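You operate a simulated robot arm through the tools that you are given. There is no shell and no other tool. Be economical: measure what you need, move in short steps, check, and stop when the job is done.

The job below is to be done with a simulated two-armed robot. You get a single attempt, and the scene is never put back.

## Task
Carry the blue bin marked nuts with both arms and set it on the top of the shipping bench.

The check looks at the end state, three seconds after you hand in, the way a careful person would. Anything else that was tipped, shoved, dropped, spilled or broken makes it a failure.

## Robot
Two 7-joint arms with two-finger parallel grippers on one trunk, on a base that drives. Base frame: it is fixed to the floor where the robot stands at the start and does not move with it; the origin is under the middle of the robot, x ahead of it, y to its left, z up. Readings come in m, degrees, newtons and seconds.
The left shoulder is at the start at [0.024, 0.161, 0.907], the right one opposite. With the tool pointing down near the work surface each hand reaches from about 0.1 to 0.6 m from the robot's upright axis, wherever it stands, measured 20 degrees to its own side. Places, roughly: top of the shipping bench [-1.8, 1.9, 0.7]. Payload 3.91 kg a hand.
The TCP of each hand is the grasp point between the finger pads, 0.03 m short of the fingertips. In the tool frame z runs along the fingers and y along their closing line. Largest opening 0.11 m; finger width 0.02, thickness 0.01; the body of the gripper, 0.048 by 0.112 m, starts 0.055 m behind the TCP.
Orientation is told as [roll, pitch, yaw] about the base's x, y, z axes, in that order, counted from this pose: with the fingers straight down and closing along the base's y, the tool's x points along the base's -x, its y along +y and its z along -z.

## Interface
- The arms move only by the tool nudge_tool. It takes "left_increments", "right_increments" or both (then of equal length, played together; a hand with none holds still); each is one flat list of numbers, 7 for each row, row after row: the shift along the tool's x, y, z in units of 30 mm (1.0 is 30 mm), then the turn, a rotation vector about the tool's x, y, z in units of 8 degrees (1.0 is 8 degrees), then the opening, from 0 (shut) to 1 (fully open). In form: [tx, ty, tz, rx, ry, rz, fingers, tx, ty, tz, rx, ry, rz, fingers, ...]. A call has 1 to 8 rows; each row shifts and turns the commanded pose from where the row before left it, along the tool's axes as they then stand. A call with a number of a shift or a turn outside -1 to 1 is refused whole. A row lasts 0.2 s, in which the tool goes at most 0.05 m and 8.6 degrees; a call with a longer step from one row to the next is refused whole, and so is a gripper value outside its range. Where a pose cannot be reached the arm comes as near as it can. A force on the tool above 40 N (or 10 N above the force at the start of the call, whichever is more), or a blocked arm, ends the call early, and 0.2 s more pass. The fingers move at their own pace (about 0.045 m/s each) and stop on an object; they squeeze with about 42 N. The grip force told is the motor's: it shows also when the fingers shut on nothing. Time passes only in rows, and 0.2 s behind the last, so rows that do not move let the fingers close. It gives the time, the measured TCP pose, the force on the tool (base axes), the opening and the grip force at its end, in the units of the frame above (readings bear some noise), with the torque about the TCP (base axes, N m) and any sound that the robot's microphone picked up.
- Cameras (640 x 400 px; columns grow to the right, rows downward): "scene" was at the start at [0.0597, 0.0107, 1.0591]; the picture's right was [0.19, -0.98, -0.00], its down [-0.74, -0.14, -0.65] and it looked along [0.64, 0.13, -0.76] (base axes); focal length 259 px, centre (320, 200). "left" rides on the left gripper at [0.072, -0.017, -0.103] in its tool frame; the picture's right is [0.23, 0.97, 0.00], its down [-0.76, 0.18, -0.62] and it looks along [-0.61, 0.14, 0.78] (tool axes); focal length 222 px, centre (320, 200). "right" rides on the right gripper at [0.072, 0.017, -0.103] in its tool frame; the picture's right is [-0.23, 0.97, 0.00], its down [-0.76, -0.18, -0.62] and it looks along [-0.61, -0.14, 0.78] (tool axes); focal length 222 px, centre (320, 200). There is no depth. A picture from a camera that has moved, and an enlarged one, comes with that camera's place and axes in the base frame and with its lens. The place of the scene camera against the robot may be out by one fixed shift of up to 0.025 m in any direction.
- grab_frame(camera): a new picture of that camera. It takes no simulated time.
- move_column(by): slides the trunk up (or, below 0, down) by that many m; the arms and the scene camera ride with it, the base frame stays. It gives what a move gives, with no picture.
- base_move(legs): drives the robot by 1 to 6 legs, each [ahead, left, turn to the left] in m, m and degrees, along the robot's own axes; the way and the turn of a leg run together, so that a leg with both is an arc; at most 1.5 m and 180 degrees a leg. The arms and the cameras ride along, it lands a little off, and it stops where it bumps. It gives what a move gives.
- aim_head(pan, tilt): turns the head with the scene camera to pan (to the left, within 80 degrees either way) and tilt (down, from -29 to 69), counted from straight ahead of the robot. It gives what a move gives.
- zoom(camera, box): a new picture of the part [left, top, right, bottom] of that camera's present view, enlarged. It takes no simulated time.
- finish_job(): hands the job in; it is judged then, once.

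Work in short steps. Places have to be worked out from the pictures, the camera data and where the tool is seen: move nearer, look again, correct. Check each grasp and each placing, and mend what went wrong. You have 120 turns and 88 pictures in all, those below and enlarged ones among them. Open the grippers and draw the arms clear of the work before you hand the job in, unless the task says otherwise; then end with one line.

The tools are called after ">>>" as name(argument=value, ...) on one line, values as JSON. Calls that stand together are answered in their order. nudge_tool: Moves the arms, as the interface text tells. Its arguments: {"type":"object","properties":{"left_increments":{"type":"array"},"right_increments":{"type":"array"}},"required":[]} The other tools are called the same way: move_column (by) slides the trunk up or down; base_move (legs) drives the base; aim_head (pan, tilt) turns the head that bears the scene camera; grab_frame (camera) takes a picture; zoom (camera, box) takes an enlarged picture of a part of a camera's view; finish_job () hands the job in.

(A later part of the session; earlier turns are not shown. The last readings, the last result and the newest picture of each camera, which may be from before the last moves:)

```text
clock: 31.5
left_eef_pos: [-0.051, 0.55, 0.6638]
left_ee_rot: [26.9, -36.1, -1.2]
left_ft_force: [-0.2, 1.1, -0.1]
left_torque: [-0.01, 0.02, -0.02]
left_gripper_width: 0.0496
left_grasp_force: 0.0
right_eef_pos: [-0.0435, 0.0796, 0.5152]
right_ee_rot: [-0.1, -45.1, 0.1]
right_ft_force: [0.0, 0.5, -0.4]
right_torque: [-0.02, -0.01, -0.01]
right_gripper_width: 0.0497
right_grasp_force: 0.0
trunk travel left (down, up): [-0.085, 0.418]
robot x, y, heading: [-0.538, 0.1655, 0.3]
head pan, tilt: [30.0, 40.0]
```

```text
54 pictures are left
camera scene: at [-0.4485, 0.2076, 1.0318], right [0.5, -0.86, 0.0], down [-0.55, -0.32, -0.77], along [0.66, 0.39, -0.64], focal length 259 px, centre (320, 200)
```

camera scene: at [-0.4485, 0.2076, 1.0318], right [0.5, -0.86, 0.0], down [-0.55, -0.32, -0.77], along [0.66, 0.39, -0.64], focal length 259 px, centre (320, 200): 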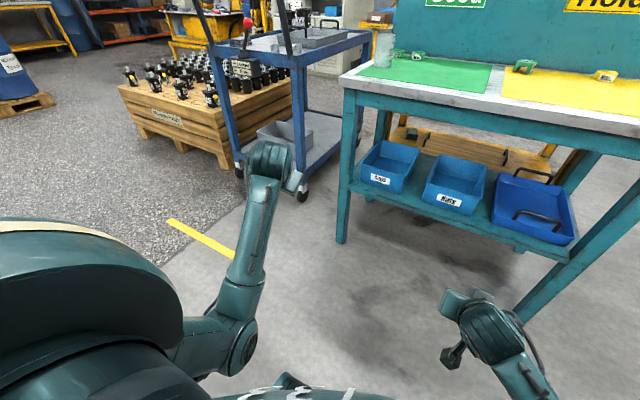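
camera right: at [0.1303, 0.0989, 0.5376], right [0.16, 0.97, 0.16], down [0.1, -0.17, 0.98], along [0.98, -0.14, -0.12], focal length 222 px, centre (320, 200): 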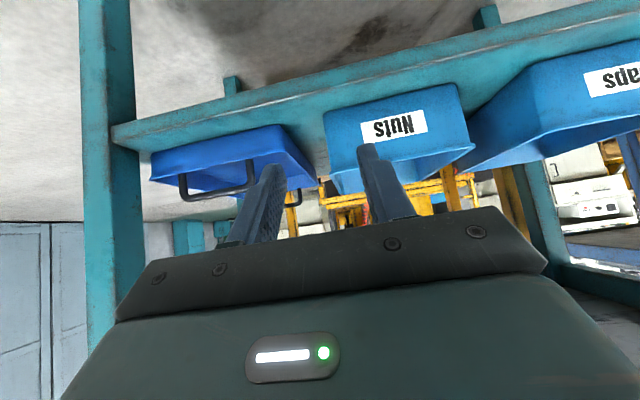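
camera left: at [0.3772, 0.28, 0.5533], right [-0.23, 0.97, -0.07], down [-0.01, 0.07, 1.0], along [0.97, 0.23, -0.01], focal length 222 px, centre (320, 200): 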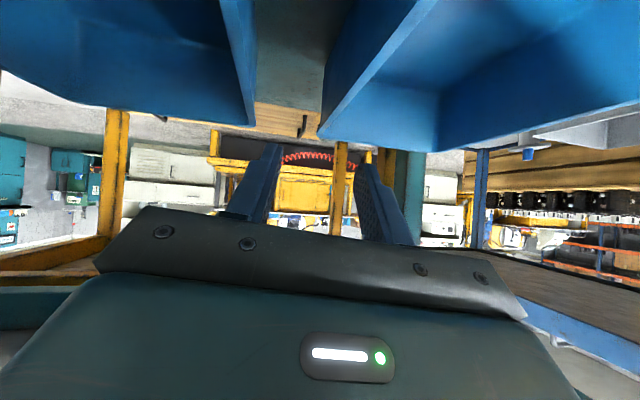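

It tracks. I extend further outward while rolling the tool positively about its axis to swing the elbow out.

>>> nudge_tool(left_increments=[-0.4, 0.2, 0.8, 0, 0, 0, 0.45, -0.4, 0.2, 0.8, 0, 0, 0, 0.45, -0.4, 0.2, 0.8, 0, 0, 0.5, 0.45, -0.4, 0, 0.8, 0, 0, 1, 0.45, -0.4, 0, 0.5, 0, 0, 1, 0.45, 0, 0, 0, 0, 0, 1, 0.45, 0, 0, 0, 0, 0, 1, 0.45, 0, 0, 0, 0, 0, 1, 0.45])

>>> grab_frame(camera="scene")

```text
clock: 33.3
left_eef_pos: [0.0544, 0.6107, 0.6231]
left_ee_rot: [43.0, -9.8, -40.4]
left_ft_force: [0.2, 0.5, -0.6]
left_torque: [0.01, -0.02, 0.02]
left_gripper_width: 0.0493
left_grasp_force: 0.1
right_eef_pos: [-0.0453, 0.0816, 0.5157]
right_ee_rot: [-0.1, -45.2, 0.1]
right_ft_force: [0.5, -0.3, 0.1]
right_torque: [0.02, -0.02, 0.01]
right_gripper_width: 0.0495
right_grasp_force: 0.1
trunk travel left (down, up): [-0.085, 0.418]
robot x, y, heading: [-0.5382, 0.1649, -0.1]
head pan, tilt: [30.0, 40.0]
```

```text
53 pictures are left
camera scene: at [-0.4485, 0.2076, 1.0318], right [0.5, -0.86, 0.0], down [-0.56, -0.32, -0.77], along [0.66, 0.39, -0.64], focal length 259 px, centre (320, 200)
```

scene: 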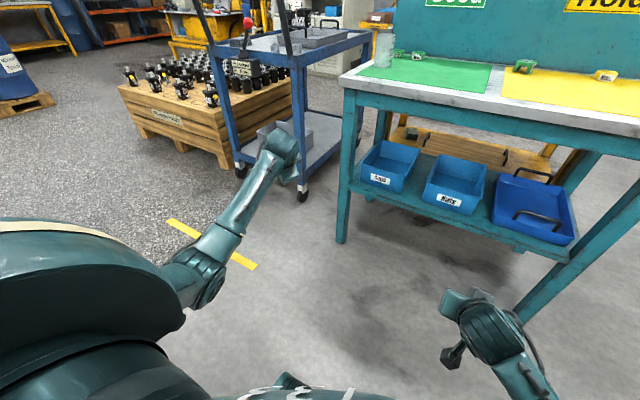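

The elbow is swinging to the underside. I continue rolling by some 48° more.

>>> nudge_tool(left_increments=[0, 0, 0, 0, 0, 1, 0.45, 0, 0, 0, 0, 0, 1, 0.45, 0, 0, 0, 0, 0, 1, 0.45, 0, 0, 0, 0, 0, 1, 0.45, 0, 0, 0, 0, 0, 1, 0.45, 0, 0, 0, 0, 0, 1, 0.45])

>>> grab_frame(camera="scene")

```text
clock: 34.7
left_eef_pos: [0.0534, 0.6099, 0.624]
left_ee_rot: [38.7, 22.7, -76.5]
left_ft_force: [0.8, -1.2, -0.1]
left_torque: [-0.01, 0.05, 0.01]
left_gripper_width: 0.0494
left_grasp_force: 0.0
right_eef_pos: [-0.0446, 0.0804, 0.5143]
right_ee_rot: [0.0, -45.1, 0.1]
right_ft_force: [0.1, 0.5, 0.2]
right_torque: [0.03, 0.0, -0.03]
right_gripper_width: 0.0497
right_grasp_force: 0.2
trunk travel left (down, up): [-0.085, 0.418]
robot x, y, heading: [-0.5382, 0.1635, 0.4]
head pan, tilt: [30.0, 40.0]
```

```text
52 pictures are left
camera scene: at [-0.4485, 0.2076, 1.0318], right [0.5, -0.86, 0.0], down [-0.56, -0.32, -0.77], along [0.66, 0.39, -0.64], focal length 259 px, centre (320, 200)
```

scene: 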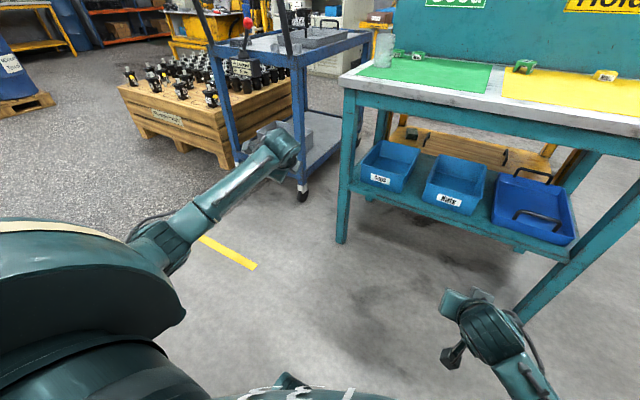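

The elbow is now well outside. I withdraw the hand towards the front of the robot keeping its orientation, so the arm bends with the elbow out.

>>> nudge_tool(left_increments=[-0.573, -0.36, -0.767, 0, 0, 0, 0.45, -0.573, -0.36, -0.767, 0, 0, 0, 0.45, -0.573, -0.36, -0.767, 0, 0, 0, 0.45, -0.573, -0.36, -0.767, 0, 0, 0, 0.45, -0.573, -0.36, -0.767, 0, 0, 0, 0.45, -0.573, -0.36, -0.767, 0, 0, 0, 0.45, -0.573, -0.36, -0.767, 0, 0, 0, 0.45, -0.573, -0.36, -0.767, 0, 0, 0, 0.45])

>>> grab_frame(camera="scene")

```text
clock: 36.5
left_eef_pos: [-0.0864, 0.4125, 0.6547]
left_ee_rot: [38.7, 22.6, -76.2]
left_ft_force: [-0.5, 0.1, 0.5]
left_torque: [0.03, -0.03, -0.03]
left_gripper_width: 0.0497
left_grasp_force: 0.0
right_eef_pos: [-0.043, 0.0804, 0.5166]
right_ee_rot: [-0.2, -45.1, 0.1]
right_ft_force: [-0.1, -0.3, -0.3]
right_torque: [-0.01, 0.0, 0.03]
right_gripper_width: 0.0497
right_grasp_force: 0.1
trunk travel left (down, up): [-0.085, 0.418]
robot x, y, heading: [-0.5382, 0.1646, 0.3]
head pan, tilt: [30.0, 40.0]
```

```text
51 pictures are left
camera scene: at [-0.4484, 0.2077, 1.0317], right [0.5, -0.86, 0.0], down [-0.56, -0.32, -0.77], along [0.66, 0.39, -0.64], focal length 259 px, centre (320, 200)
```

scene: 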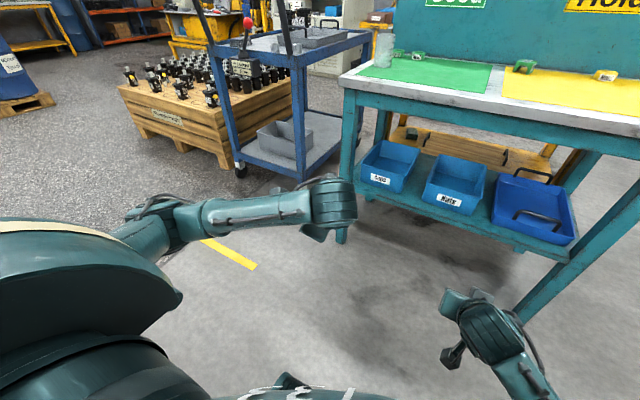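

The elbow is now outside as desired. I roll the tool back by 64° here.

>>> nudge_tool(left_increments=[0, 0, 0, 0, 0, -1, 0.45, 0, 0, 0, 0, 0, -1, 0.45, 0, 0, 0, 0, 0, -1, 0.45, 0, 0, 0, 0, 0, -1, 0.45, 0, 0, 0, 0, 0, -1, 0.45, 0, 0, 0, 0, 0, -1, 0.45, 0, 0, 0, 0, 0, -1, 0.45, 0, 0, 0, 0, 0, -1, 0.45])

>>> grab_frame(camera="scene")

```text
clock: 38.3
left_eef_pos: [-0.0857, 0.4102, 0.6532]
left_ee_rot: [39.7, -20.6, -27.7]
left_ft_force: [-0.1, -0.7, 0.5]
left_torque: [0.0, 0.01, 0.0]
left_gripper_width: 0.0493
left_grasp_force: 0.1
right_eef_pos: [-0.0445, 0.0809, 0.5151]
right_ee_rot: [-0.1, -45.2, 0.1]
right_ft_force: [0.4, -0.2, -0.6]
right_torque: [0.01, 0.0, -0.02]
right_gripper_width: 0.0492
right_grasp_force: 0.0
trunk travel left (down, up): [-0.085, 0.418]
robot x, y, heading: [-0.536, 0.1656, 0.3]
head pan, tilt: [30.0, 40.0]
```

```text
50 pictures are left
camera scene: at [-0.4485, 0.2076, 1.0318], right [0.5, -0.86, 0.0], down [-0.56, -0.32, -0.77], along [0.66, 0.39, -0.64], focal length 259 px, centre (320, 200)
```

scene: 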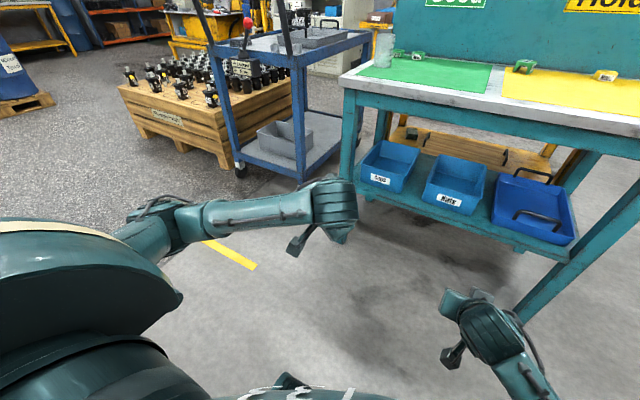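

Roll-back went fine. Now I turn the left hand to the target orientation [0,-45,0] (41° about one axis in 6 rows).

>>> nudge_tool(left_increments=[0, 0, 0, 0.489, -0.304, -0.633, 0.45, 0, 0, 0, 0.489, -0.304, -0.633, 0.45, 0, 0, 0, 0.489, -0.304, -0.633, 0.45, 0, 0, 0, 0.489, -0.304, -0.633, 0.45, 0, 0, 0, 0.489, -0.304, -0.633, 0.45, 0, 0, 0, 0.489, -0.304, -0.633, 0.45])

>>> grab_frame(camera="scene")

```text
clock: 39.7
left_eef_pos: [-0.086, 0.4117, 0.6541]
left_ee_rot: [-0.2, -45.1, 0.0]
left_ft_force: [0.1, 0.1, -0.5]
left_torque: [0.01, -0.01, -0.02]
left_gripper_width: 0.0496
left_grasp_force: 0.0
right_eef_pos: [-0.045, 0.08, 0.5158]
right_ee_rot: [-0.1, -45.1, 0.1]
right_ft_force: [0.4, 0.2, -0.9]
right_torque: [0.03, 0.0, 0.05]
right_gripper_width: 0.0494
right_grasp_force: 0.0
trunk travel left (down, up): [-0.085, 0.418]
robot x, y, heading: [-0.5372, 0.1657, 0.6]
head pan, tilt: [30.0, 40.0]
```

```text
49 pictures are left
camera scene: at [-0.4485, 0.2076, 1.0318], right [0.5, -0.86, 0.0], down [-0.56, -0.32, -0.77], along [0.66, 0.39, -0.64], focal length 259 px, centre (320, 200)
```

scene: 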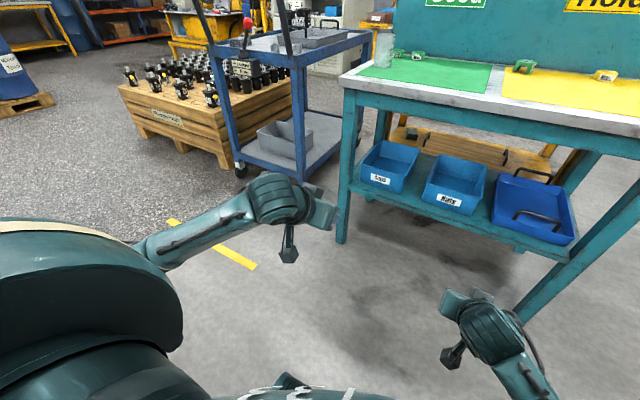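

Orientation achieved with the elbow out. I bring the left hand in to mirror the right one, at y≈0.257, z≈0.516.

>>> nudge_tool(left_increments=[0.286, -0.646, 0.527, 0, 0, 0, 0.45, 0.286, -0.646, 0.527, 0, 0, 0, 0.45, 0.286, -0.646, 0.527, 0, 0, 0, 0.45, 0.286, -0.646, 0.527, 0, 0, 0, 0.45, 0.286, -0.646, 0.527, 0, 0, 0, 0.45, 0.286, -0.646, 0.527, 0, 0, 0, 0.45, 0.286, -0.646, 0.527, 0, 0, 0, 0.45, 0.286, -0.646, 0.527, 0, 0, 0, 0.45])

>>> aim_head(pan=5, tilt=45)

>>> grab_frame(camera="scene")

```text
clock: 41.7
left_eef_pos: [-0.0357, 0.2911, 0.5246]
left_ee_rot: [4.4, -47.1, -1.5]
left_ft_force: [-0.3, 0.1, 0.2]
left_torque: [0.0, 0.03, 0.0]
left_gripper_width: 0.0492
left_grasp_force: 0.1
right_eef_pos: [-0.0458, 0.0808, 0.5161]
right_ee_rot: [-0.1, -45.4, 0.1]
right_ft_force: [0.1, -0.2, 0.1]
right_torque: [0.0, -0.02, 0.01]
right_gripper_width: 0.0494
right_grasp_force: 0.1
trunk travel left (down, up): [-0.085, 0.418]
robot x, y, heading: [-0.5396, 0.1675, 0.4]
head pan, tilt: [30.0, 40.0]
stopped in row 8 (left hand): the arm was blocked; the commanded pose is now the measured one
```

```text
clock: 42.5
left_eef_pos: [-0.0366, 0.2916, 0.5236]
left_ee_rot: [4.6, -46.9, -1.6]
left_ft_force: [-0.8, 1.1, -0.1]
left_torque: [-0.02, -0.01, 0.0]
left_gripper_width: 0.0494
left_grasp_force: 0.1
right_eef_pos: [-0.0447, 0.0811, 0.517]
right_ee_rot: [-0.2, -45.2, 0.1]
right_ft_force: [0.5, 0.1, 0.2]
right_torque: [0.02, 0.02, 0.0]
right_gripper_width: 0.0494
right_grasp_force: 0.0
trunk travel left (down, up): [-0.085, 0.418]
robot x, y, heading: [-0.5382, 0.1647, 0.1]
head pan, tilt: [5.0, 45.0]
```

```text
48 pictures are left
camera scene: at [-0.4432, 0.1728, 1.025], right [0.09, -1.0, 0.0], down [-0.7, -0.07, -0.71], along [0.71, 0.07, -0.7], focal length 259 px, centre (320, 200)
```

scene: 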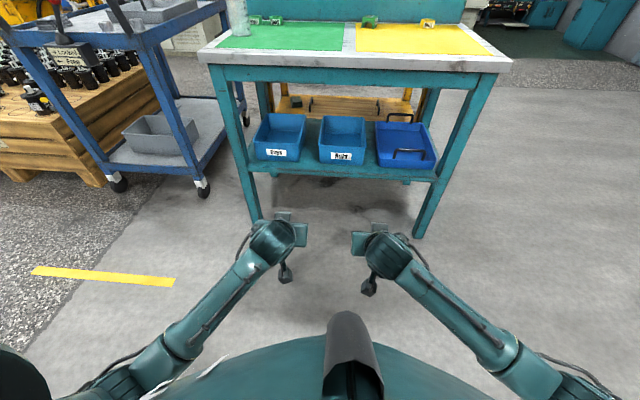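

Again blocked inward at about 0.12 from the axis, although posture now mirrors the right arm. So I'll stand off-centre instead: left hand at 0.165 from the axis, right hand near −0.01. First straighten the left hand there and move the right hand 7 cm left.

>>> nudge_tool(left_increments=[0, 0.7, 0, 0.08, 0.08, -0.18, 0.45, 0, 0.7, 0, 0.08, 0.08, -0.18, 0.45, 0, 0, 0, 0.08, 0.08, -0.18, 0.45, 0, 0, 0, 0, 0, 0, 0.45], right_increments=[0, 0.58, 0, 0, 0, 0, 0.45, 0, 0.58, 0, 0, 0, 0, 0.45, 0, 0.58, 0, 0, 0, 0, 0.45, 0, 0.58, 0, 0, 0, 0, 0.45])

```text
clock: 43.6
left_eef_pos: [-0.0394, 0.3287, 0.5176]
left_ee_rot: [-2.3, -44.2, 4.7]
left_ft_force: [0.3, 1.3, 0.7]
left_torque: [0.02, 0.03, -0.03]
left_gripper_width: 0.0495
left_grasp_force: 0.1
right_eef_pos: [-0.0191, 0.064, 0.5082]
right_ee_rot: [-12.0, -47.2, 4.4]
right_ft_force: [-0.3, 0.0, -0.1]
right_torque: [0.0, 0.04, 0.01]
right_gripper_width: 0.0495
right_grasp_force: 0.0
trunk travel left (down, up): [-0.085, 0.418]
robot x, y, heading: [-0.536, 0.1646, 0.2]
head pan, tilt: [5.0, 45.0]
stopped in row 4 (right hand): the arm was blocked; the commanded pose is now the measured one
```

The right arm also hits its inward limit there, so it's a wrist limit with the elbows strongly bent. More extended arms should relax it: I push both hands 0.11 m forward while straightening their orientations.

>>> nudge_tool(left_increments=[-0.52, 0, 0.52, 0.04, -0.02, 0.12, 0.45, -0.52, 0, 0.52, 0.04, -0.02, 0.12, 0.45, -0.52, 0, 0.52, 0.04, -0.02, 0.12, 0.45, -0.52, 0, 0.52, 0.04, -0.02, 0.12, 0.45, -0.52, 0, 0.52, 0.04, -0.02, 0.12, 0.45], right_increments=[-0.52, -0.1, 0.52, -0.13, 0.05, 0.29, 0.45, -0.52, 0, 0.52, -0.13, 0.05, 0.29, 0.45, -0.52, 0, 0.52, -0.13, 0.05, 0.29, 0.45, -0.52, 0, 0.52, -0.13, 0.05, 0.29, 0.45, -0.52, 0, 0.52, -0.13, 0.05, 0.29, 0.45])

>>> grab_frame(camera="scene")

```text
clock: 44.8
left_eef_pos: [0.0712, 0.3282, 0.5199]
left_ee_rot: [1.3, -45.1, -2.2]
left_ft_force: [-0.1, -0.2, -0.9]
left_torque: [0.03, -0.01, -0.01]
left_gripper_width: 0.0496
left_grasp_force: 0.0
right_eef_pos: [0.0891, 0.0402, 0.5057]
right_ee_rot: [4.6, -45.3, -12.0]
right_ft_force: [-1.1, 0.3, -0.2]
right_torque: [0.02, 0.0, 0.04]
right_gripper_width: 0.0495
right_grasp_force: 0.1
trunk travel left (down, up): [-0.085, 0.418]
robot x, y, heading: [-0.5352, 0.1683, 0.2]
head pan, tilt: [5.0, 45.0]
```

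```text
47 pictures are left
camera scene: at [-0.4411, 0.1684, 1.0242], right [0.09, -1.0, -0.01], down [-0.7, -0.06, -0.71], along [0.7, 0.07, -0.71], focal length 259 px, centre (320, 200)
```

scene: 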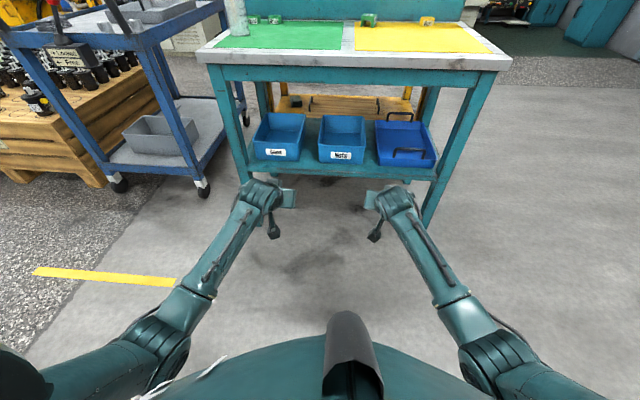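

Much better posture with elbows straighter. I correct the small yaw errors and move the hands inward toward y≈0.256 and 0.080.

>>> nudge_tool(left_increments=[0, -0.58, 0, -0.01, 0, -0.05, 0.45, 0, -0.58, 0, -0.01, 0, -0.05, 0.45, 0, -0.58, 0, -0.01, 0, -0.05, 0.45, 0, -0.58, 0, -0.01, 0, -0.05, 0.45], right_increments=[0, 0.33, -0.2, -0.12, 0, -0.27, 0.45, 0, 0.33, -0.2, -0.12, 0, -0.27, 0.45, 0, 0.33, 0, -0.12, 0, -0.27, 0.45, 0, 0.33, 0, -0.12, 0, -0.27, 0.45])

```text
clock: 46.0
left_eef_pos: [0.0759, 0.3293, 0.5086]
left_ee_rot: [8.5, -45.0, -3.0]
left_ft_force: [0.3, 0.4, 0.5]
left_torque: [-0.01, -0.04, 0.02]
left_gripper_width: 0.0495
left_grasp_force: 0.1
right_eef_pos: [0.0864, 0.0497, 0.5108]
right_ee_rot: [-4.7, -45.8, 1.8]
right_ft_force: [0.0, -0.5, -0.4]
right_torque: [0.01, 0.01, 0.0]
right_gripper_width: 0.0495
right_grasp_force: 0.0
trunk travel left (down, up): [-0.085, 0.418]
robot x, y, heading: [-0.534, 0.1623, 0.0]
head pan, tilt: [5.0, 45.0]
stopped in row 4 (left hand): the arm was blocked; the commanded pose is now the measured one
```

The inward limit worsens with extension, so closer in is better. Plan: pull the bin forward on the shelf first, then grip its walls close to the robot with steeper hands. I test reach now: retract both hands to 0.42 m ahead of the axis with pitch −35°.

>>> nudge_tool(left_increments=[0.605, 0, -0.51, 0.1, 0.156, -0.033, 0.45, 0.605, 0, -0.51, 0.1, 0.156, -0.033, 0.45, 0.605, 0, -0.51, 0.1, 0.156, -0.033, 0.45, 0.605, 0, -0.51, 0.1, 0.156, -0.033, 0.45, 0.605, 0, -0.51, 0.1, 0.156, -0.033, 0.45, 0.605, 0, -0.51, 0.1, 0.156, -0.033, 0.45, 0.605, 0, -0.51, 0.1, 0.156, -0.033, 0.45, 0.605, 0, -0.51, 0.1, 0.156, -0.033, 0.45], right_increments=[0.638, 0, -0.536, -0.054, 0.169, 0.02, 0.45, 0.638, 0, -0.536, -0.054, 0.169, 0.02, 0.45, 0.638, 0, -0.536, -0.054, 0.169, 0.02, 0.45, 0.638, 0, -0.536, -0.054, 0.169, 0.02, 0.45, 0.638, 0, -0.536, -0.054, 0.169, 0.02, 0.45, 0.638, 0, -0.536, -0.054, 0.169, 0.02, 0.45, 0.638, 0, -0.536, -0.054, 0.169, 0.02, 0.45, 0.638, 0, -0.536, -0.054, 0.169, 0.02, 0.45])

```text
clock: 47.0
left_eef_pos: [0.0118, 0.3492, 0.5275]
left_ee_rot: [6.3, -44.1, -0.9]
left_ft_force: [-1.2, -0.3, -0.5]
left_torque: [0.0, 0.02, 0.0]
left_gripper_width: 0.0493
left_grasp_force: 0.2
right_eef_pos: [0.0586, 0.0229, 0.5904]
right_ee_rot: [-6.2, -51.1, 1.9]
right_ft_force: [0.3, -0.2, -0.8]
right_torque: [0.02, -0.04, -0.02]
right_gripper_width: 0.0496
right_grasp_force: 0.1
trunk travel left (down, up): [-0.085, 0.418]
robot x, y, heading: [-0.5377, 0.1646, 0.2]
head pan, tilt: [5.0, 45.0]
stopped in row 4 (right hand): the arm was blocked; the commanded pose is now the measured one
```

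The hands lag in pitch because elbows sit low and the wrists are flexed to their limit. Raising the shoulders relative to the hands should cure it: I raise the trunk 0.15 m, then straighten and lower the hands.

>>> move_column(by=0.15)

>>> nudge_tool(left_increments=[0, 0, 0, 0.15, 0.15, -0.03, 0.45, 0.4, 0, 0.4, 0.15, 0.15, -0.03, 0.45, 0.5, 0, 0.5, 0.15, 0.15, -0.03, 0.45, 0.6, 0, 0.6, 0.15, 0.15, 0, 0.45, 0.6, 0, 0.6, 0, 0, 0, 0.45, 0.6, 0, 0.6, 0, 0, 0, 0.45], right_increments=[0, 0, 0, -0.15, 0.3, 0, 0.45, 0.6, 0, 0.6, -0.15, 0.3, 0, 0.45, 0.8, 0, 0.8, -0.15, 0.3, 0.04, 0.45, 0.8, 0, 0.8, -0.15, 0.3, 0.04, 0.45, 0.9, 0, 0.8, 0, 0.2, 0.04, 0.45, 0.9, 0, 0.8, 0, 0, 0, 0.45])

>>> grab_frame(camera="scene")

```text
clock: 48.7
left_eef_pos: [0.013, 0.3492, 0.6784]
left_ee_rot: [6.4, -43.9, -0.8]
left_ft_force: [0.3, 0.1, 0.4]
left_torque: [0.03, 0.03, 0.0]
left_gripper_width: 0.0494
left_grasp_force: 0.1
right_eef_pos: [0.0565, 0.0266, 0.7387]
right_ee_rot: [-5.9, -50.7, 1.9]
right_ft_force: [0.2, -0.6, 1.0]
right_torque: [-0.01, 0.0, 0.0]
right_gripper_width: 0.0494
right_grasp_force: 0.0
trunk travel left (down, up): [-0.235, 0.268]
robot x, y, heading: [-0.5375, 0.1606, 0.4]
head pan, tilt: [5.0, 45.0]
```

```text
clock: 50.1
left_eef_pos: [0.0005, 0.3494, 0.5665]
left_ee_rot: [0.6, -39.2, 0.5]
left_ft_force: [0.3, 0.3, 0.4]
left_torque: [0.01, 0.02, 0.01]
left_gripper_width: 0.0494
left_grasp_force: 0.0
right_eef_pos: [0.0488, 0.0231, 0.5717]
right_ee_rot: [0.3, -39.5, -0.2]
right_ft_force: [0.0, 0.1, 1.0]
right_torque: [-0.02, -0.01, 0.0]
right_gripper_width: 0.0493
right_grasp_force: 0.0
trunk travel left (down, up): [-0.235, 0.268]
robot x, y, heading: [-0.5348, 0.1622, 0.3]
head pan, tilt: [5.0, 45.0]
```

```text
46 pictures are left
camera scene: at [-0.441, 0.1723, 1.1746], right [0.09, -1.0, 0.0], down [-0.7, -0.07, -0.71], along [0.7, 0.07, -0.71], focal length 259 px, centre (320, 200)
```

scene: 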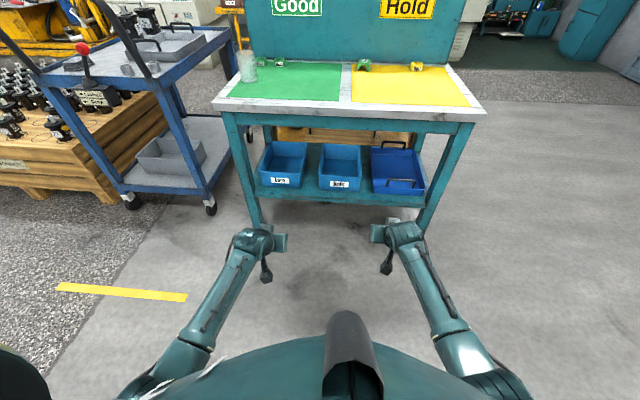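

It tracks precisely now. I move both hands inward and a bit down to test the needed width.

>>> nudge_tool(left_increments=[0.054, -0.62, 0.385, 0, 0, 0, 0.45, 0.054, -0.62, 0.385, 0, 0, 0, 0.45, 0.054, -0.62, 0.385, 0, 0, 0, 0.45, 0.054, -0.62, 0.385, 0, 0, 0, 0.45, 0.054, -0.62, 0.385, 0, 0, 0, 0.45], right_increments=[0.333, 0.38, 0.21, 0, 0, 0, 0.45, 0.333, 0.38, 0.21, 0, 0, 0, 0.45, 0.333, 0.38, 0.21, 0, 0, 0, 0.45, 0.333, 0.38, 0.21, 0, 0, 0, 0.45, 0.333, 0.38, 0.21, 0, 0, 0, 0.45])

```text
clock: 51.3
left_eef_pos: [0.0376, 0.2632, 0.513]
left_ee_rot: [1.0, -39.1, 0.4]
left_ft_force: [0.0, 1.0, 0.4]
left_torque: [-0.02, 0.03, 0.0]
left_gripper_width: 0.0495
left_grasp_force: 0.0
right_eef_pos: [0.0289, 0.0707, 0.5169]
right_ee_rot: [-0.8, -39.5, 0.1]
right_ft_force: [0.7, -0.1, 0.1]
right_torque: [0.0, -0.01, 0.01]
right_gripper_width: 0.0497
right_grasp_force: 0.0
trunk travel left (down, up): [-0.235, 0.268]
robot x, y, heading: [-0.5393, 0.1654, 0.2]
head pan, tilt: [5.0, 45.0]
```

Nearly there (rel. ±0.096, slight lag). I raise the trunk 5 cm more and let the hands down by the same, closing the last centimetre.

>>> move_column(by=0.05)

>>> nudge_tool(left_increments=[0.35, 0, 0.432, 0, 0, 0, 0.45, 0.35, 0, 0.432, 0, 0, 0, 0.45, 0.35, -0.15, 0.432, 0.04, 0, 0, 0.45, 0, -0.15, 0, 0.04, 0, 0, 0.45], right_increments=[0.35, 0, 0.432, 0, 0, 0, 0.45, 0.35, 0, 0.432, 0, 0, 0, 0.45, 0.35, 0.15, 0.432, -0.04, 0, 0, 0.45, 0, 0.15, 0, -0.04, 0, 0, 0.45])

```text
clock: 52.3
left_eef_pos: [0.0374, 0.262, 0.5641]
left_ee_rot: [0.9, -39.3, 0.5]
left_ft_force: [0.1, 0.1, 0.2]
left_torque: [-0.02, -0.01, -0.05]
left_gripper_width: 0.0494
left_grasp_force: 0.0
right_eef_pos: [0.0295, 0.0703, 0.5671]
right_ee_rot: [-0.5, -39.6, 0.2]
right_ft_force: [0.5, 0.1, 0.0]
right_torque: [0.0, 0.02, 0.0]
right_gripper_width: 0.0495
right_grasp_force: 0.1
trunk travel left (down, up): [-0.285, 0.218]
robot x, y, heading: [-0.5375, 0.1644, 0.3]
head pan, tilt: [5.0, 45.0]
```

```text
clock: 53.3
left_eef_pos: [0.0372, 0.2491, 0.514]
left_ee_rot: [-0.1, -39.3, 0.7]
left_ft_force: [0.3, -0.4, -0.2]
left_torque: [0.01, 0.01, 0.01]
left_gripper_width: 0.0495
left_grasp_force: 0.0
right_eef_pos: [0.0278, 0.0804, 0.5179]
right_ee_rot: [0.3, -39.5, 0.0]
right_ft_force: [-0.4, -0.3, 0.5]
right_torque: [0.01, 0.02, 0.03]
right_gripper_width: 0.0496
right_grasp_force: 0.1
trunk travel left (down, up): [-0.285, 0.218]
robot x, y, heading: [-0.5367, 0.1618, 0.5]
head pan, tilt: [5.0, 45.0]
```

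Both hands track exactly at the needed spacing. I pitch them to −48° for apron clearance, widen by 5 mm, and drive forward 0.36 m to a hover ahead of the bin rim.

>>> nudge_tool(left_increments=[0, 0.08, 0, 0, -0.56, 0, 0.45, 0, 0.08, 0, 0, -0.56, 0, 0.45], right_increments=[-0.1, 0, 0.1, 0, -0.54, 0, 0.45, -0.1, 0, 0.1, 0, -0.54, 0, 0.45])

>>> base_move(legs=[[0.36, 0, -0.3]])

>>> grab_frame(camera="left")

>>> grab_frame(camera="right")

```text
clock: 54.1
left_eef_pos: [0.0449, 0.264, 0.5196]
left_ee_rot: [1.0, -49.0, 0.0]
left_ft_force: [-0.3, -0.1, -0.4]
left_torque: [0.01, 0.01, 0.01]
left_gripper_width: 0.0495
left_grasp_force: 0.1
right_eef_pos: [0.0407, 0.0576, 0.5129]
right_ee_rot: [-2.3, -48.3, 1.1]
right_ft_force: [-0.2, 0.4, 0.0]
right_torque: [0.02, 0.04, 0.0]
right_gripper_width: 0.0493
right_grasp_force: 0.1
trunk travel left (down, up): [-0.285, 0.218]
robot x, y, heading: [-0.5369, 0.1637, 0.3]
head pan, tilt: [5.0, 45.0]
stopped in row 2 (right hand): the arm was blocked; the commanded pose is now the measured one
```

```text
clock: 56.4
left_eef_pos: [0.4057, 0.2609, 0.5187]
left_ee_rot: [0.8, -48.9, -0.2]
left_ft_force: [-0.4, 0.5, -0.1]
left_torque: [0.0, 0.0, 0.02]
left_gripper_width: 0.0494
left_grasp_force: 0.1
right_eef_pos: [0.3997, 0.0552, 0.5138]
right_ee_rot: [-2.3, -48.4, 0.8]
right_ft_force: [0.2, 0.3, -0.8]
right_torque: [0.02, 0.01, 0.01]
right_gripper_width: 0.0495
right_grasp_force: 0.0
trunk travel left (down, up): [-0.285, 0.218]
robot x, y, heading: [-0.176, 0.1692, 0.1]
head pan, tilt: [5.0, 45.0]
```

```text
45 pictures are left
camera left: at [0.2803, 0.2421, 0.5328], right [-0.16, 0.97, -0.16], down [0.03, 0.17, 0.99], along [0.99, 0.15, -0.05], focal length 222 px, centre (320, 200)
```

left: 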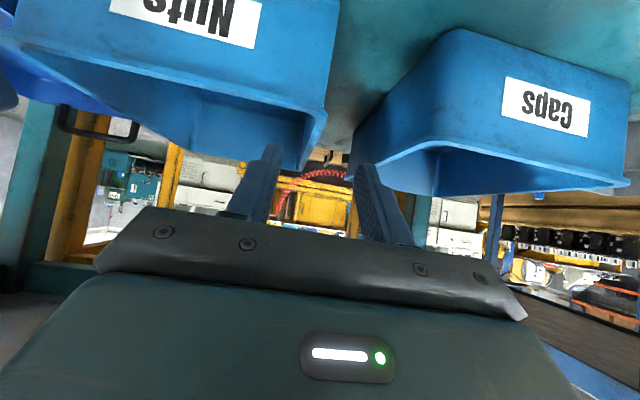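

```text
44 pictures are left
camera right: at [0.2753, 0.0743, 0.5273], right [0.17, 0.98, 0.14], down [0.04, -0.15, 0.99], along [0.99, -0.16, -0.06], focal length 222 px, centre (320, 200)
```

right: 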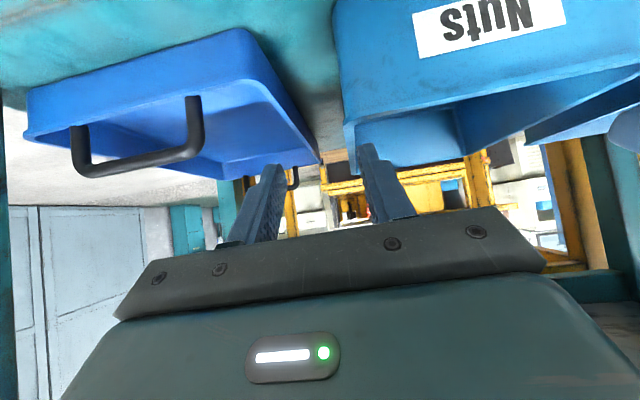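

Pitching further forward tightened the inward limit, so I return both hands to about −39.5° where they tracked well, and re-centre them on the walls (y 0.254 and 0.080).

>>> nudge_tool(left_increments=[0, 0, 0, 0.05, 0.6, 0, 0.45, 0, 0, 0, 0.05, 0.6, 0, 0.45, 0, -0.12, 0, 0, 0, 0, 0.45, 0, -0.12, 0, 0, 0, 0, 0.45], right_increments=[0, 0, 0, -0.1, 0.57, 0.03, 0.45, 0, 0, 0, -0.1, 0.57, 0.03, 0.45, 0, 0.4, 0, 0, 0, 0, 0.45, 0, 0.4, 0, 0, 0, 0, 0.45])

```text
clock: 57.4
left_eef_pos: [0.4058, 0.2554, 0.5193]
left_ee_rot: [0.0, -39.3, -0.1]
left_ft_force: [-1.2, 0.4, -0.5]
left_torque: [0.0, -0.02, 0.01]
left_gripper_width: 0.0495
left_grasp_force: 0.0
right_eef_pos: [0.399, 0.08, 0.5117]
right_ee_rot: [-0.1, -39.3, -0.1]
right_ft_force: [1.2, 0.3, 0.4]
right_torque: [0.02, -0.02, -0.02]
right_gripper_width: 0.0495
right_grasp_force: 0.0
trunk travel left (down, up): [-0.285, 0.218]
robot x, y, heading: [-0.1785, 0.1644, -0.1]
head pan, tilt: [5.0, 45.0]
```

Both hands are accurate. I drive 5 cm further forward so the fingers hover over the front part of the side walls, and check both hand views.

>>> base_move(legs=[[0.05, 0, 0]])

>>> grab_frame(camera="left")

>>> grab_frame(camera="right")

>>> grab_frame(camera="scene")

```text
clock: 58.3
left_eef_pos: [0.455, 0.2541, 0.5192]
left_ee_rot: [0.0, -39.3, -0.2]
left_ft_force: [-0.5, 0.5, 0.1]
left_torque: [-0.02, 0.0, 0.02]
left_gripper_width: 0.0496
left_grasp_force: 0.0
right_eef_pos: [0.4491, 0.0799, 0.5127]
right_ee_rot: [0.0, -39.1, -0.1]
right_ft_force: [0.1, -0.4, 0.0]
right_torque: [0.01, -0.01, 0.0]
right_gripper_width: 0.0494
right_grasp_force: 0.1
trunk travel left (down, up): [-0.285, 0.218]
robot x, y, heading: [-0.127, 0.1658, -0.1]
head pan, tilt: [5.0, 45.0]
```

```text
43 pictures are left
camera left: at [0.3335, 0.236, 0.5536], right [-0.17, 0.97, -0.14], down [0.19, 0.18, 0.96], along [0.97, 0.14, -0.22], focal length 222 px, centre (320, 200)
```

left: 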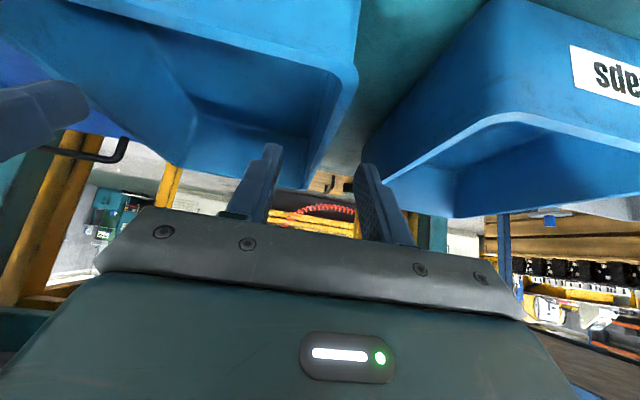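

```text
42 pictures are left
camera right: at [0.3281, 0.0961, 0.5467], right [0.18, 0.97, 0.14], down [0.2, -0.18, 0.96], along [0.96, -0.14, -0.22], focal length 222 px, centre (320, 200)
```

right: 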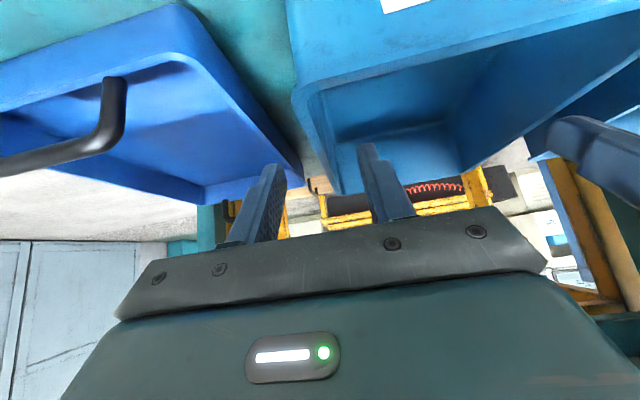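

```text
41 pictures are left
camera scene: at [-0.0306, 0.1721, 1.2245], right [0.08, -1.0, 0.0], down [-0.7, -0.06, -0.71], along [0.7, 0.06, -0.71], focal length 259 px, centre (320, 200)
```

scene: 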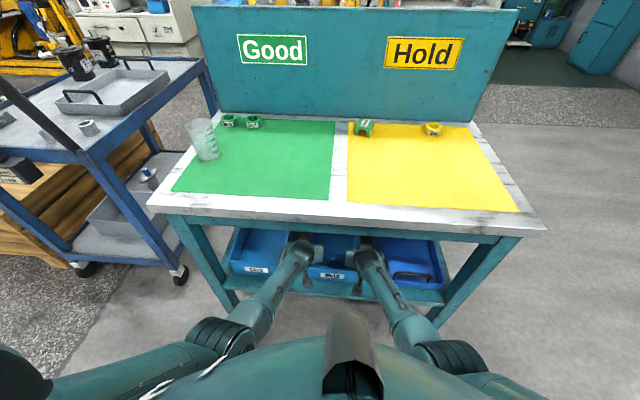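

The walls lie between the fingers on both sides; apron not touched. I lower 2.5 cm, go 2 cm further forward (to keep the inner fingers off the front wall), then lower the rest.

>>> move_column(by=-0.025)

>>> base_move(legs=[[0.025, 0, 0]])

>>> grab_frame(camera="left")

>>> grab_frame(camera="right")

```text
clock: 59.0
left_eef_pos: [0.4547, 0.2534, 0.4944]
left_ee_rot: [0.0, -39.4, -0.2]
left_ft_force: [0.1, 0.2, -0.8]
left_torque: [-0.01, 0.02, -0.01]
left_gripper_width: 0.0496
left_grasp_force: 0.0
right_eef_pos: [0.4491, 0.0784, 0.4879]
right_ee_rot: [-0.1, -39.2, -0.3]
right_ft_force: [-0.1, 0.2, 0.2]
right_torque: [0.04, 0.04, -0.01]
right_gripper_width: 0.0493
right_grasp_force: 0.0
trunk travel left (down, up): [-0.26, 0.243]
robot x, y, heading: [-0.1304, 0.1651, 0.1]
head pan, tilt: [5.0, 45.0]
```

```text
clock: 59.8
left_eef_pos: [0.4802, 0.2531, 0.4946]
left_ee_rot: [0.1, -39.3, -0.3]
left_ft_force: [-0.2, -0.1, 0.1]
left_torque: [-0.03, 0.02, 0.02]
left_gripper_width: 0.0496
left_grasp_force: 0.0
right_eef_pos: [0.4737, 0.0786, 0.4869]
right_ee_rot: [0.1, -39.3, -0.2]
right_ft_force: [-1.0, -0.4, 0.6]
right_torque: [0.05, 0.02, -0.02]
right_gripper_width: 0.0494
right_grasp_force: 0.0
trunk travel left (down, up): [-0.26, 0.243]
robot x, y, heading: [-0.1012, 0.1669, -0.3]
head pan, tilt: [5.0, 45.0]
```

```text
40 pictures are left
camera left: at [0.3584, 0.2357, 0.5287], right [-0.17, 0.97, -0.14], down [0.19, 0.18, 0.96], along [0.97, 0.14, -0.22], focal length 222 px, centre (320, 200)
```

left: 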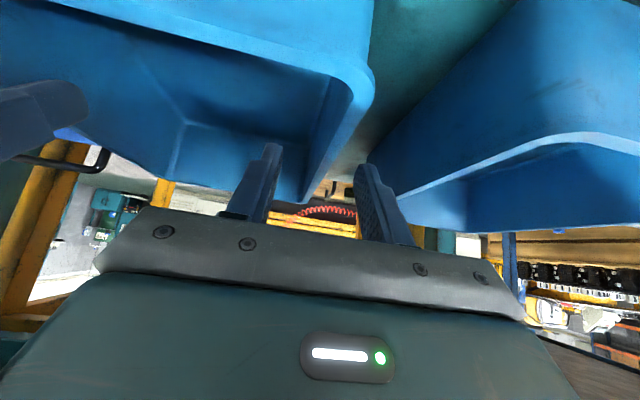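

```text
39 pictures are left
camera right: at [0.353, 0.0958, 0.5217], right [0.18, 0.97, 0.14], down [0.2, -0.18, 0.96], along [0.96, -0.15, -0.22], focal length 222 px, centre (320, 200)
```

right: 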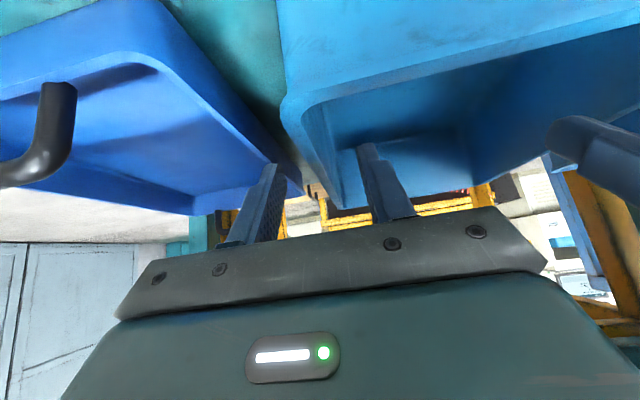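

The walls remain between the fingers. I lower 2.8 cm to grasp depth and then close both grippers.

>>> move_column(by=-0.028)

>>> grab_frame(camera="left")

>>> grab_frame(camera="right")

```text
clock: 60.5
left_eef_pos: [0.48, 0.2538, 0.4672]
left_ee_rot: [0.0, -39.4, -0.2]
left_ft_force: [0.2, -0.8, 0.0]
left_torque: [-0.02, 0.02, -0.03]
left_gripper_width: 0.0493
left_grasp_force: 0.1
right_eef_pos: [0.4738, 0.0786, 0.4601]
right_ee_rot: [0.1, -39.2, -0.2]
right_ft_force: [0.5, 0.5, -0.1]
right_torque: [0.01, 0.0, 0.02]
right_gripper_width: 0.0493
right_grasp_force: 0.2
trunk travel left (down, up): [-0.232, 0.271]
robot x, y, heading: [-0.1006, 0.1649, -0.3]
head pan, tilt: [5.0, 45.0]
```

```text
38 pictures are left
camera left: at [0.3583, 0.2358, 0.5007], right [-0.17, 0.97, -0.14], down [0.19, 0.18, 0.96], along [0.97, 0.14, -0.22], focal length 222 px, centre (320, 200)
```

left: 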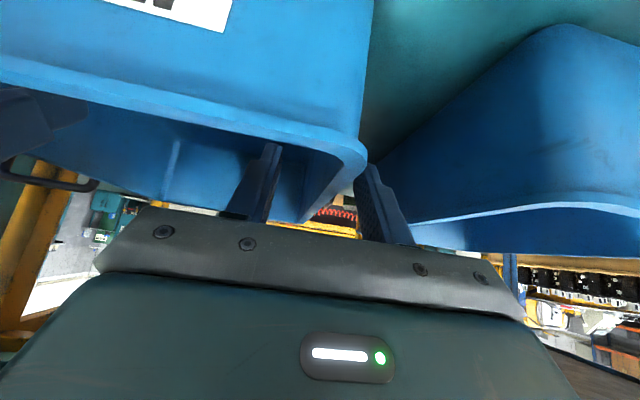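

```text
37 pictures are left
camera right: at [0.3529, 0.0958, 0.4938], right [0.18, 0.97, 0.14], down [0.2, -0.18, 0.96], along [0.96, -0.15, -0.22], focal length 222 px, centre (320, 200)
```

right: 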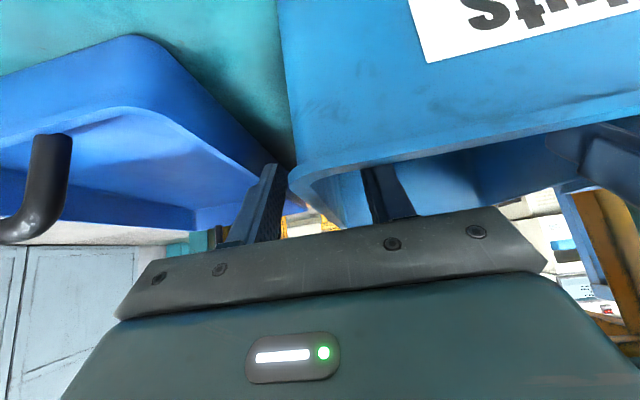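

Each wall is straddled. I close both grippers.

>>> nudge_tool(left_increments=[0, 0, 0, 0, 0, 0, 0, 0, 0, 0, 0, 0, 0, 0, 0, 0, 0, 0, 0, 0, 0, 0, 0, 0, 0, 0, 0, 0], right_increments=[0, 0, 0, 0, 0, 0, 0, 0, 0, 0, 0, 0, 0, 0, 0, 0, 0, 0, 0, 0, 0, 0, 0, 0, 0, 0, 0, 0])

```text
clock: 61.5
left_eef_pos: [0.4792, 0.2535, 0.4667]
left_ee_rot: [0.1, -39.4, -0.2]
left_ft_force: [7.9, 5.7, -2.6]
left_torque: [0.05, 0.09, 0.29]
left_gripper_width: 0.0036
left_grasp_force: 41.8
right_eef_pos: [0.4747, 0.0771, 0.4597]
right_ee_rot: [-0.1, -39.2, -0.1]
right_ft_force: [-6.5, -7.1, 6.5]
right_torque: [0.68, 0.11, 1.03]
right_gripper_width: 0.004
right_grasp_force: 42.1
trunk travel left (down, up): [-0.232, 0.271]
robot x, y, heading: [-0.1021, 0.1664, -0.2]
head pan, tilt: [5.0, 45.0]
```

Both hands hold 4 mm walls. I lift 1.5 cm and read the load.

>>> move_column(by=0.015)

>>> grab_frame(camera="scene")

```text
clock: 62.2
left_eef_pos: [0.4806, 0.2537, 0.4818]
left_ee_rot: [0.2, -39.4, -0.2]
left_ft_force: [7.3, 9.6, -5.2]
left_torque: [0.13, 0.38, 0.3]
left_gripper_width: 0.0036
left_grasp_force: 42.0
right_eef_pos: [0.4744, 0.0783, 0.4734]
right_ee_rot: [-0.1, -39.1, -0.2]
right_ft_force: [-8.5, -8.2, 2.5]
right_torque: [0.71, -0.38, 0.96]
right_gripper_width: 0.0037
right_grasp_force: 42.2
trunk travel left (down, up): [-0.247, 0.256]
robot x, y, heading: [-0.1016, 0.1634, -0.4]
head pan, tilt: [5.0, 45.0]
```

```text
36 pictures are left
camera scene: at [-0.0055, 0.172, 1.1865], right [0.08, -1.0, 0.0], down [-0.7, -0.06, -0.71], along [0.7, 0.06, -0.71], focal length 259 px, centre (320, 200)
```

scene: 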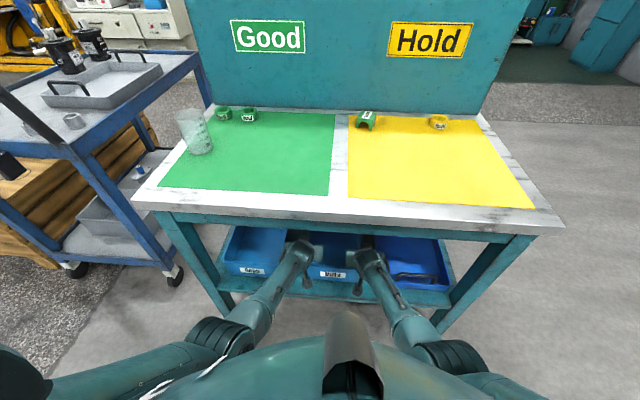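

The bin is off the shelf at the front with about 0.6–0.7 kg in play. I back out 0.12 m first and check.

>>> base_move(legs=[[-0.12, 0, 0]])

>>> zoom(camera="scene", box=[200, 180, 480, 340])

```text
clock: 63.4
left_eef_pos: [0.3594, 0.2539, 0.4828]
left_ee_rot: [0.1, -39.4, -0.2]
left_ft_force: [8.0, 13.3, -5.1]
left_torque: [0.21, 0.12, 0.33]
left_gripper_width: 0.0036
left_grasp_force: 42.2
right_eef_pos: [0.3525, 0.0772, 0.4738]
right_ee_rot: [-0.1, -39.0, -0.2]
right_ft_force: [-7.2, -14.0, 3.5]
right_torque: [0.67, -0.11, 1.02]
right_gripper_width: 0.0038
right_grasp_force: 42.3
trunk travel left (down, up): [-0.247, 0.256]
robot x, y, heading: [-0.2244, 0.162, -0.2]
head pan, tilt: [5.0, 45.0]
```

```text
2.29 times, centred on (340, 260) of scene
camera zoom: at [-0.1259, 0.1722, 1.1865], right [0.08, -1.0, 0.0], down [-0.7, -0.06, -0.71], along [0.7, 0.06, -0.71], focal length 591 px, centre (274, 63)
```

zoom: 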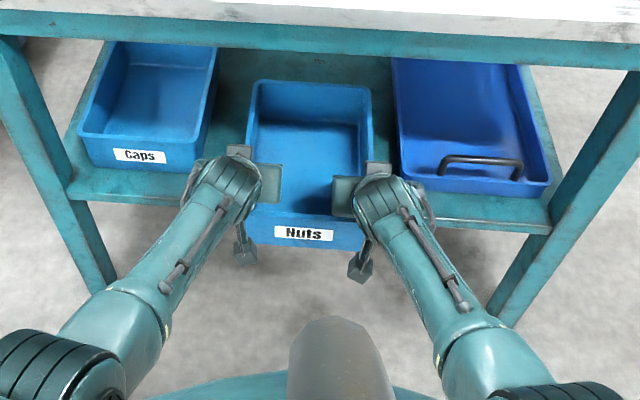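

The bin comes out level and neighbours are untouched. I back out another 0.3 m.

>>> base_move(legs=[[-0.3, 0, 0]])

>>> grab_frame(camera="scene")

```text
clock: 65.5
left_eef_pos: [0.0603, 0.2532, 0.4811]
left_ee_rot: [0.0, -39.4, -0.5]
left_ft_force: [5.5, 0.3, -5.0]
left_torque: [0.06, 0.07, 0.21]
left_gripper_width: 0.0034
left_grasp_force: 41.9
right_eef_pos: [0.053, 0.0768, 0.4734]
right_ee_rot: [-0.1, -39.1, -0.5]
right_ft_force: [-5.4, -0.7, 3.3]
right_torque: [0.67, 0.0, 0.85]
right_gripper_width: 0.0037
right_grasp_force: 41.9
trunk travel left (down, up): [-0.247, 0.256]
robot x, y, heading: [-0.5247, 0.1711, -0.3]
head pan, tilt: [5.0, 45.0]
```

```text
34 pictures are left
camera scene: at [-0.4265, 0.1736, 1.1865], right [0.08, -1.0, 0.0], down [-0.7, -0.06, -0.71], along [0.7, 0.06, -0.71], focal length 259 px, centre (320, 200)
```

scene: 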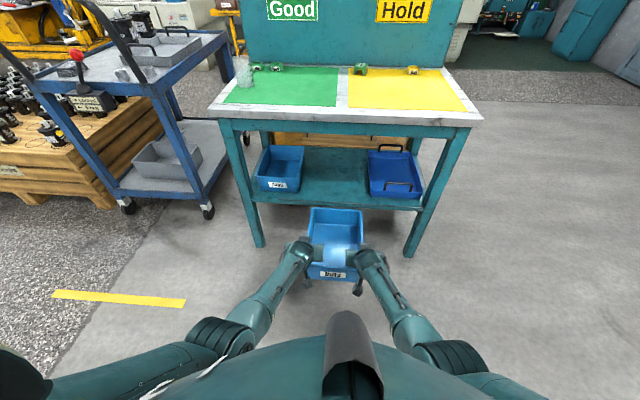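

The bin hangs level between the hands and is light. I raise the trunk by 0.25 m and look left toward the shipping bench.

>>> move_column(by=0.25)

>>> aim_head(pan=80, tilt=20)

>>> grab_frame(camera="scene")

```text
clock: 68.0
left_eef_pos: [0.0601, 0.2541, 0.7317]
left_ee_rot: [0.1, -39.4, -0.4]
left_ft_force: [5.6, 0.3, -5.5]
left_torque: [0.06, 0.02, 0.18]
left_gripper_width: 0.0038
left_grasp_force: 42.1
right_eef_pos: [0.0531, 0.0773, 0.724]
right_ee_rot: [-0.2, -39.0, -0.4]
right_ft_force: [-4.5, -0.6, 2.2]
right_torque: [0.64, 0.05, 0.78]
right_gripper_width: 0.0036
right_grasp_force: 42.4
trunk travel left (down, up): [-0.497, 0.006]
robot x, y, heading: [-0.5265, 0.1678, -0.8]
head pan, tilt: [5.0, 45.0]
```

```text
clock: 69.5
left_eef_pos: [0.0604, 0.2543, 0.7314]
left_ee_rot: [0.1, -39.4, -0.5]
left_ft_force: [4.0, 0.8, -4.8]
left_torque: [0.09, 0.04, 0.12]
left_gripper_width: 0.0039
left_grasp_force: 41.7
right_eef_pos: [0.0526, 0.0782, 0.7231]
right_ee_rot: [-0.1, -39.1, -0.4]
right_ft_force: [-5.2, 1.1, 2.8]
right_torque: [0.63, 0.08, 0.74]
right_gripper_width: 0.0036
right_grasp_force: 42.1
trunk travel left (down, up): [-0.497, 0.006]
robot x, y, heading: [-0.5214, 0.1634, -0.4]
head pan, tilt: [80.0, 20.0]
```

```text
33 pictures are left
camera scene: at [-0.4905, 0.2586, 1.4752], right [0.98, -0.18, 0.0], down [-0.06, -0.34, -0.94], along [0.17, 0.92, -0.34], focal length 259 px, centre (320, 200)
```

scene: 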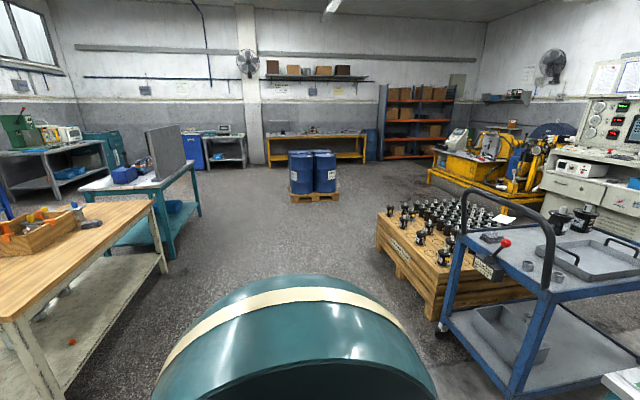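

The wooden-topped bench at left fits the given place [-1.8, 1.9, 0.7], near edge x≈-1.46. The swing is clear, so I turn 90° left and look.

>>> base_move(legs=[[0, 0, 90]])

>>> aim_head(pan=45, tilt=25)

>>> grab_frame(camera="scene")

```text
clock: 73.8
left_eef_pos: [-0.6124, 0.7501, 0.7309]
left_ee_rot: [0.2, -39.4, 89.8]
left_ft_force: [-0.4, 4.8, -4.3]
left_torque: [0.01, 0.02, 0.13]
left_gripper_width: 0.0038
left_grasp_force: 42.2
right_eef_pos: [-0.4376, 0.7431, 0.7238]
right_ee_rot: [-0.2, -39.0, 90.0]
right_ft_force: [-0.6, -4.3, 2.3]
right_torque: [-0.08, 0.59, 0.72]
right_gripper_width: 0.0038
right_grasp_force: 41.9
trunk travel left (down, up): [-0.497, 0.006]
robot x, y, heading: [-0.5206, 0.1669, 90.2]
head pan, tilt: [80.0, 20.0]
```

```text
clock: 74.8
left_eef_pos: [-0.6147, 0.7499, 0.7308]
left_ee_rot: [0.2, -39.4, 90.0]
left_ft_force: [0.6, 3.0, -4.2]
left_torque: [-0.05, 0.01, 0.06]
left_gripper_width: 0.0038
left_grasp_force: 41.6
right_eef_pos: [-0.4373, 0.7434, 0.7252]
right_ee_rot: [-0.1, -39.2, 90.0]
right_ft_force: [0.3, -4.0, 2.2]
right_torque: [-0.02, 0.53, 0.54]
right_gripper_width: 0.004
right_grasp_force: 41.8
trunk travel left (down, up): [-0.497, 0.006]
robot x, y, heading: [-0.524, 0.1662, 89.9]
head pan, tilt: [45.0, 25.0]
```

```text
32 pictures are left
camera scene: at [-0.6022, 0.262, 1.4671], right [0.71, 0.71, 0.0], down [0.3, -0.3, -0.91], along [-0.64, 0.64, -0.42], focal length 259 px, centre (320, 200)
```

scene: 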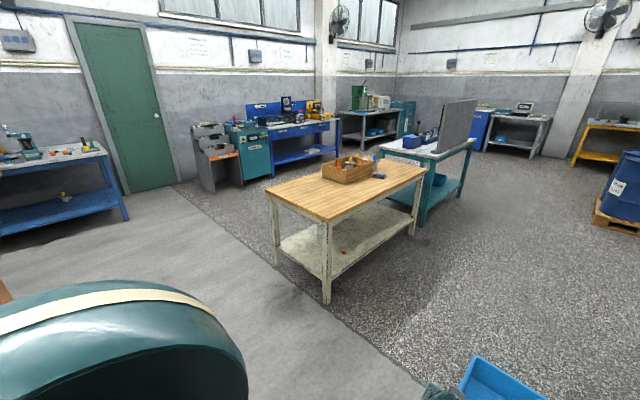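

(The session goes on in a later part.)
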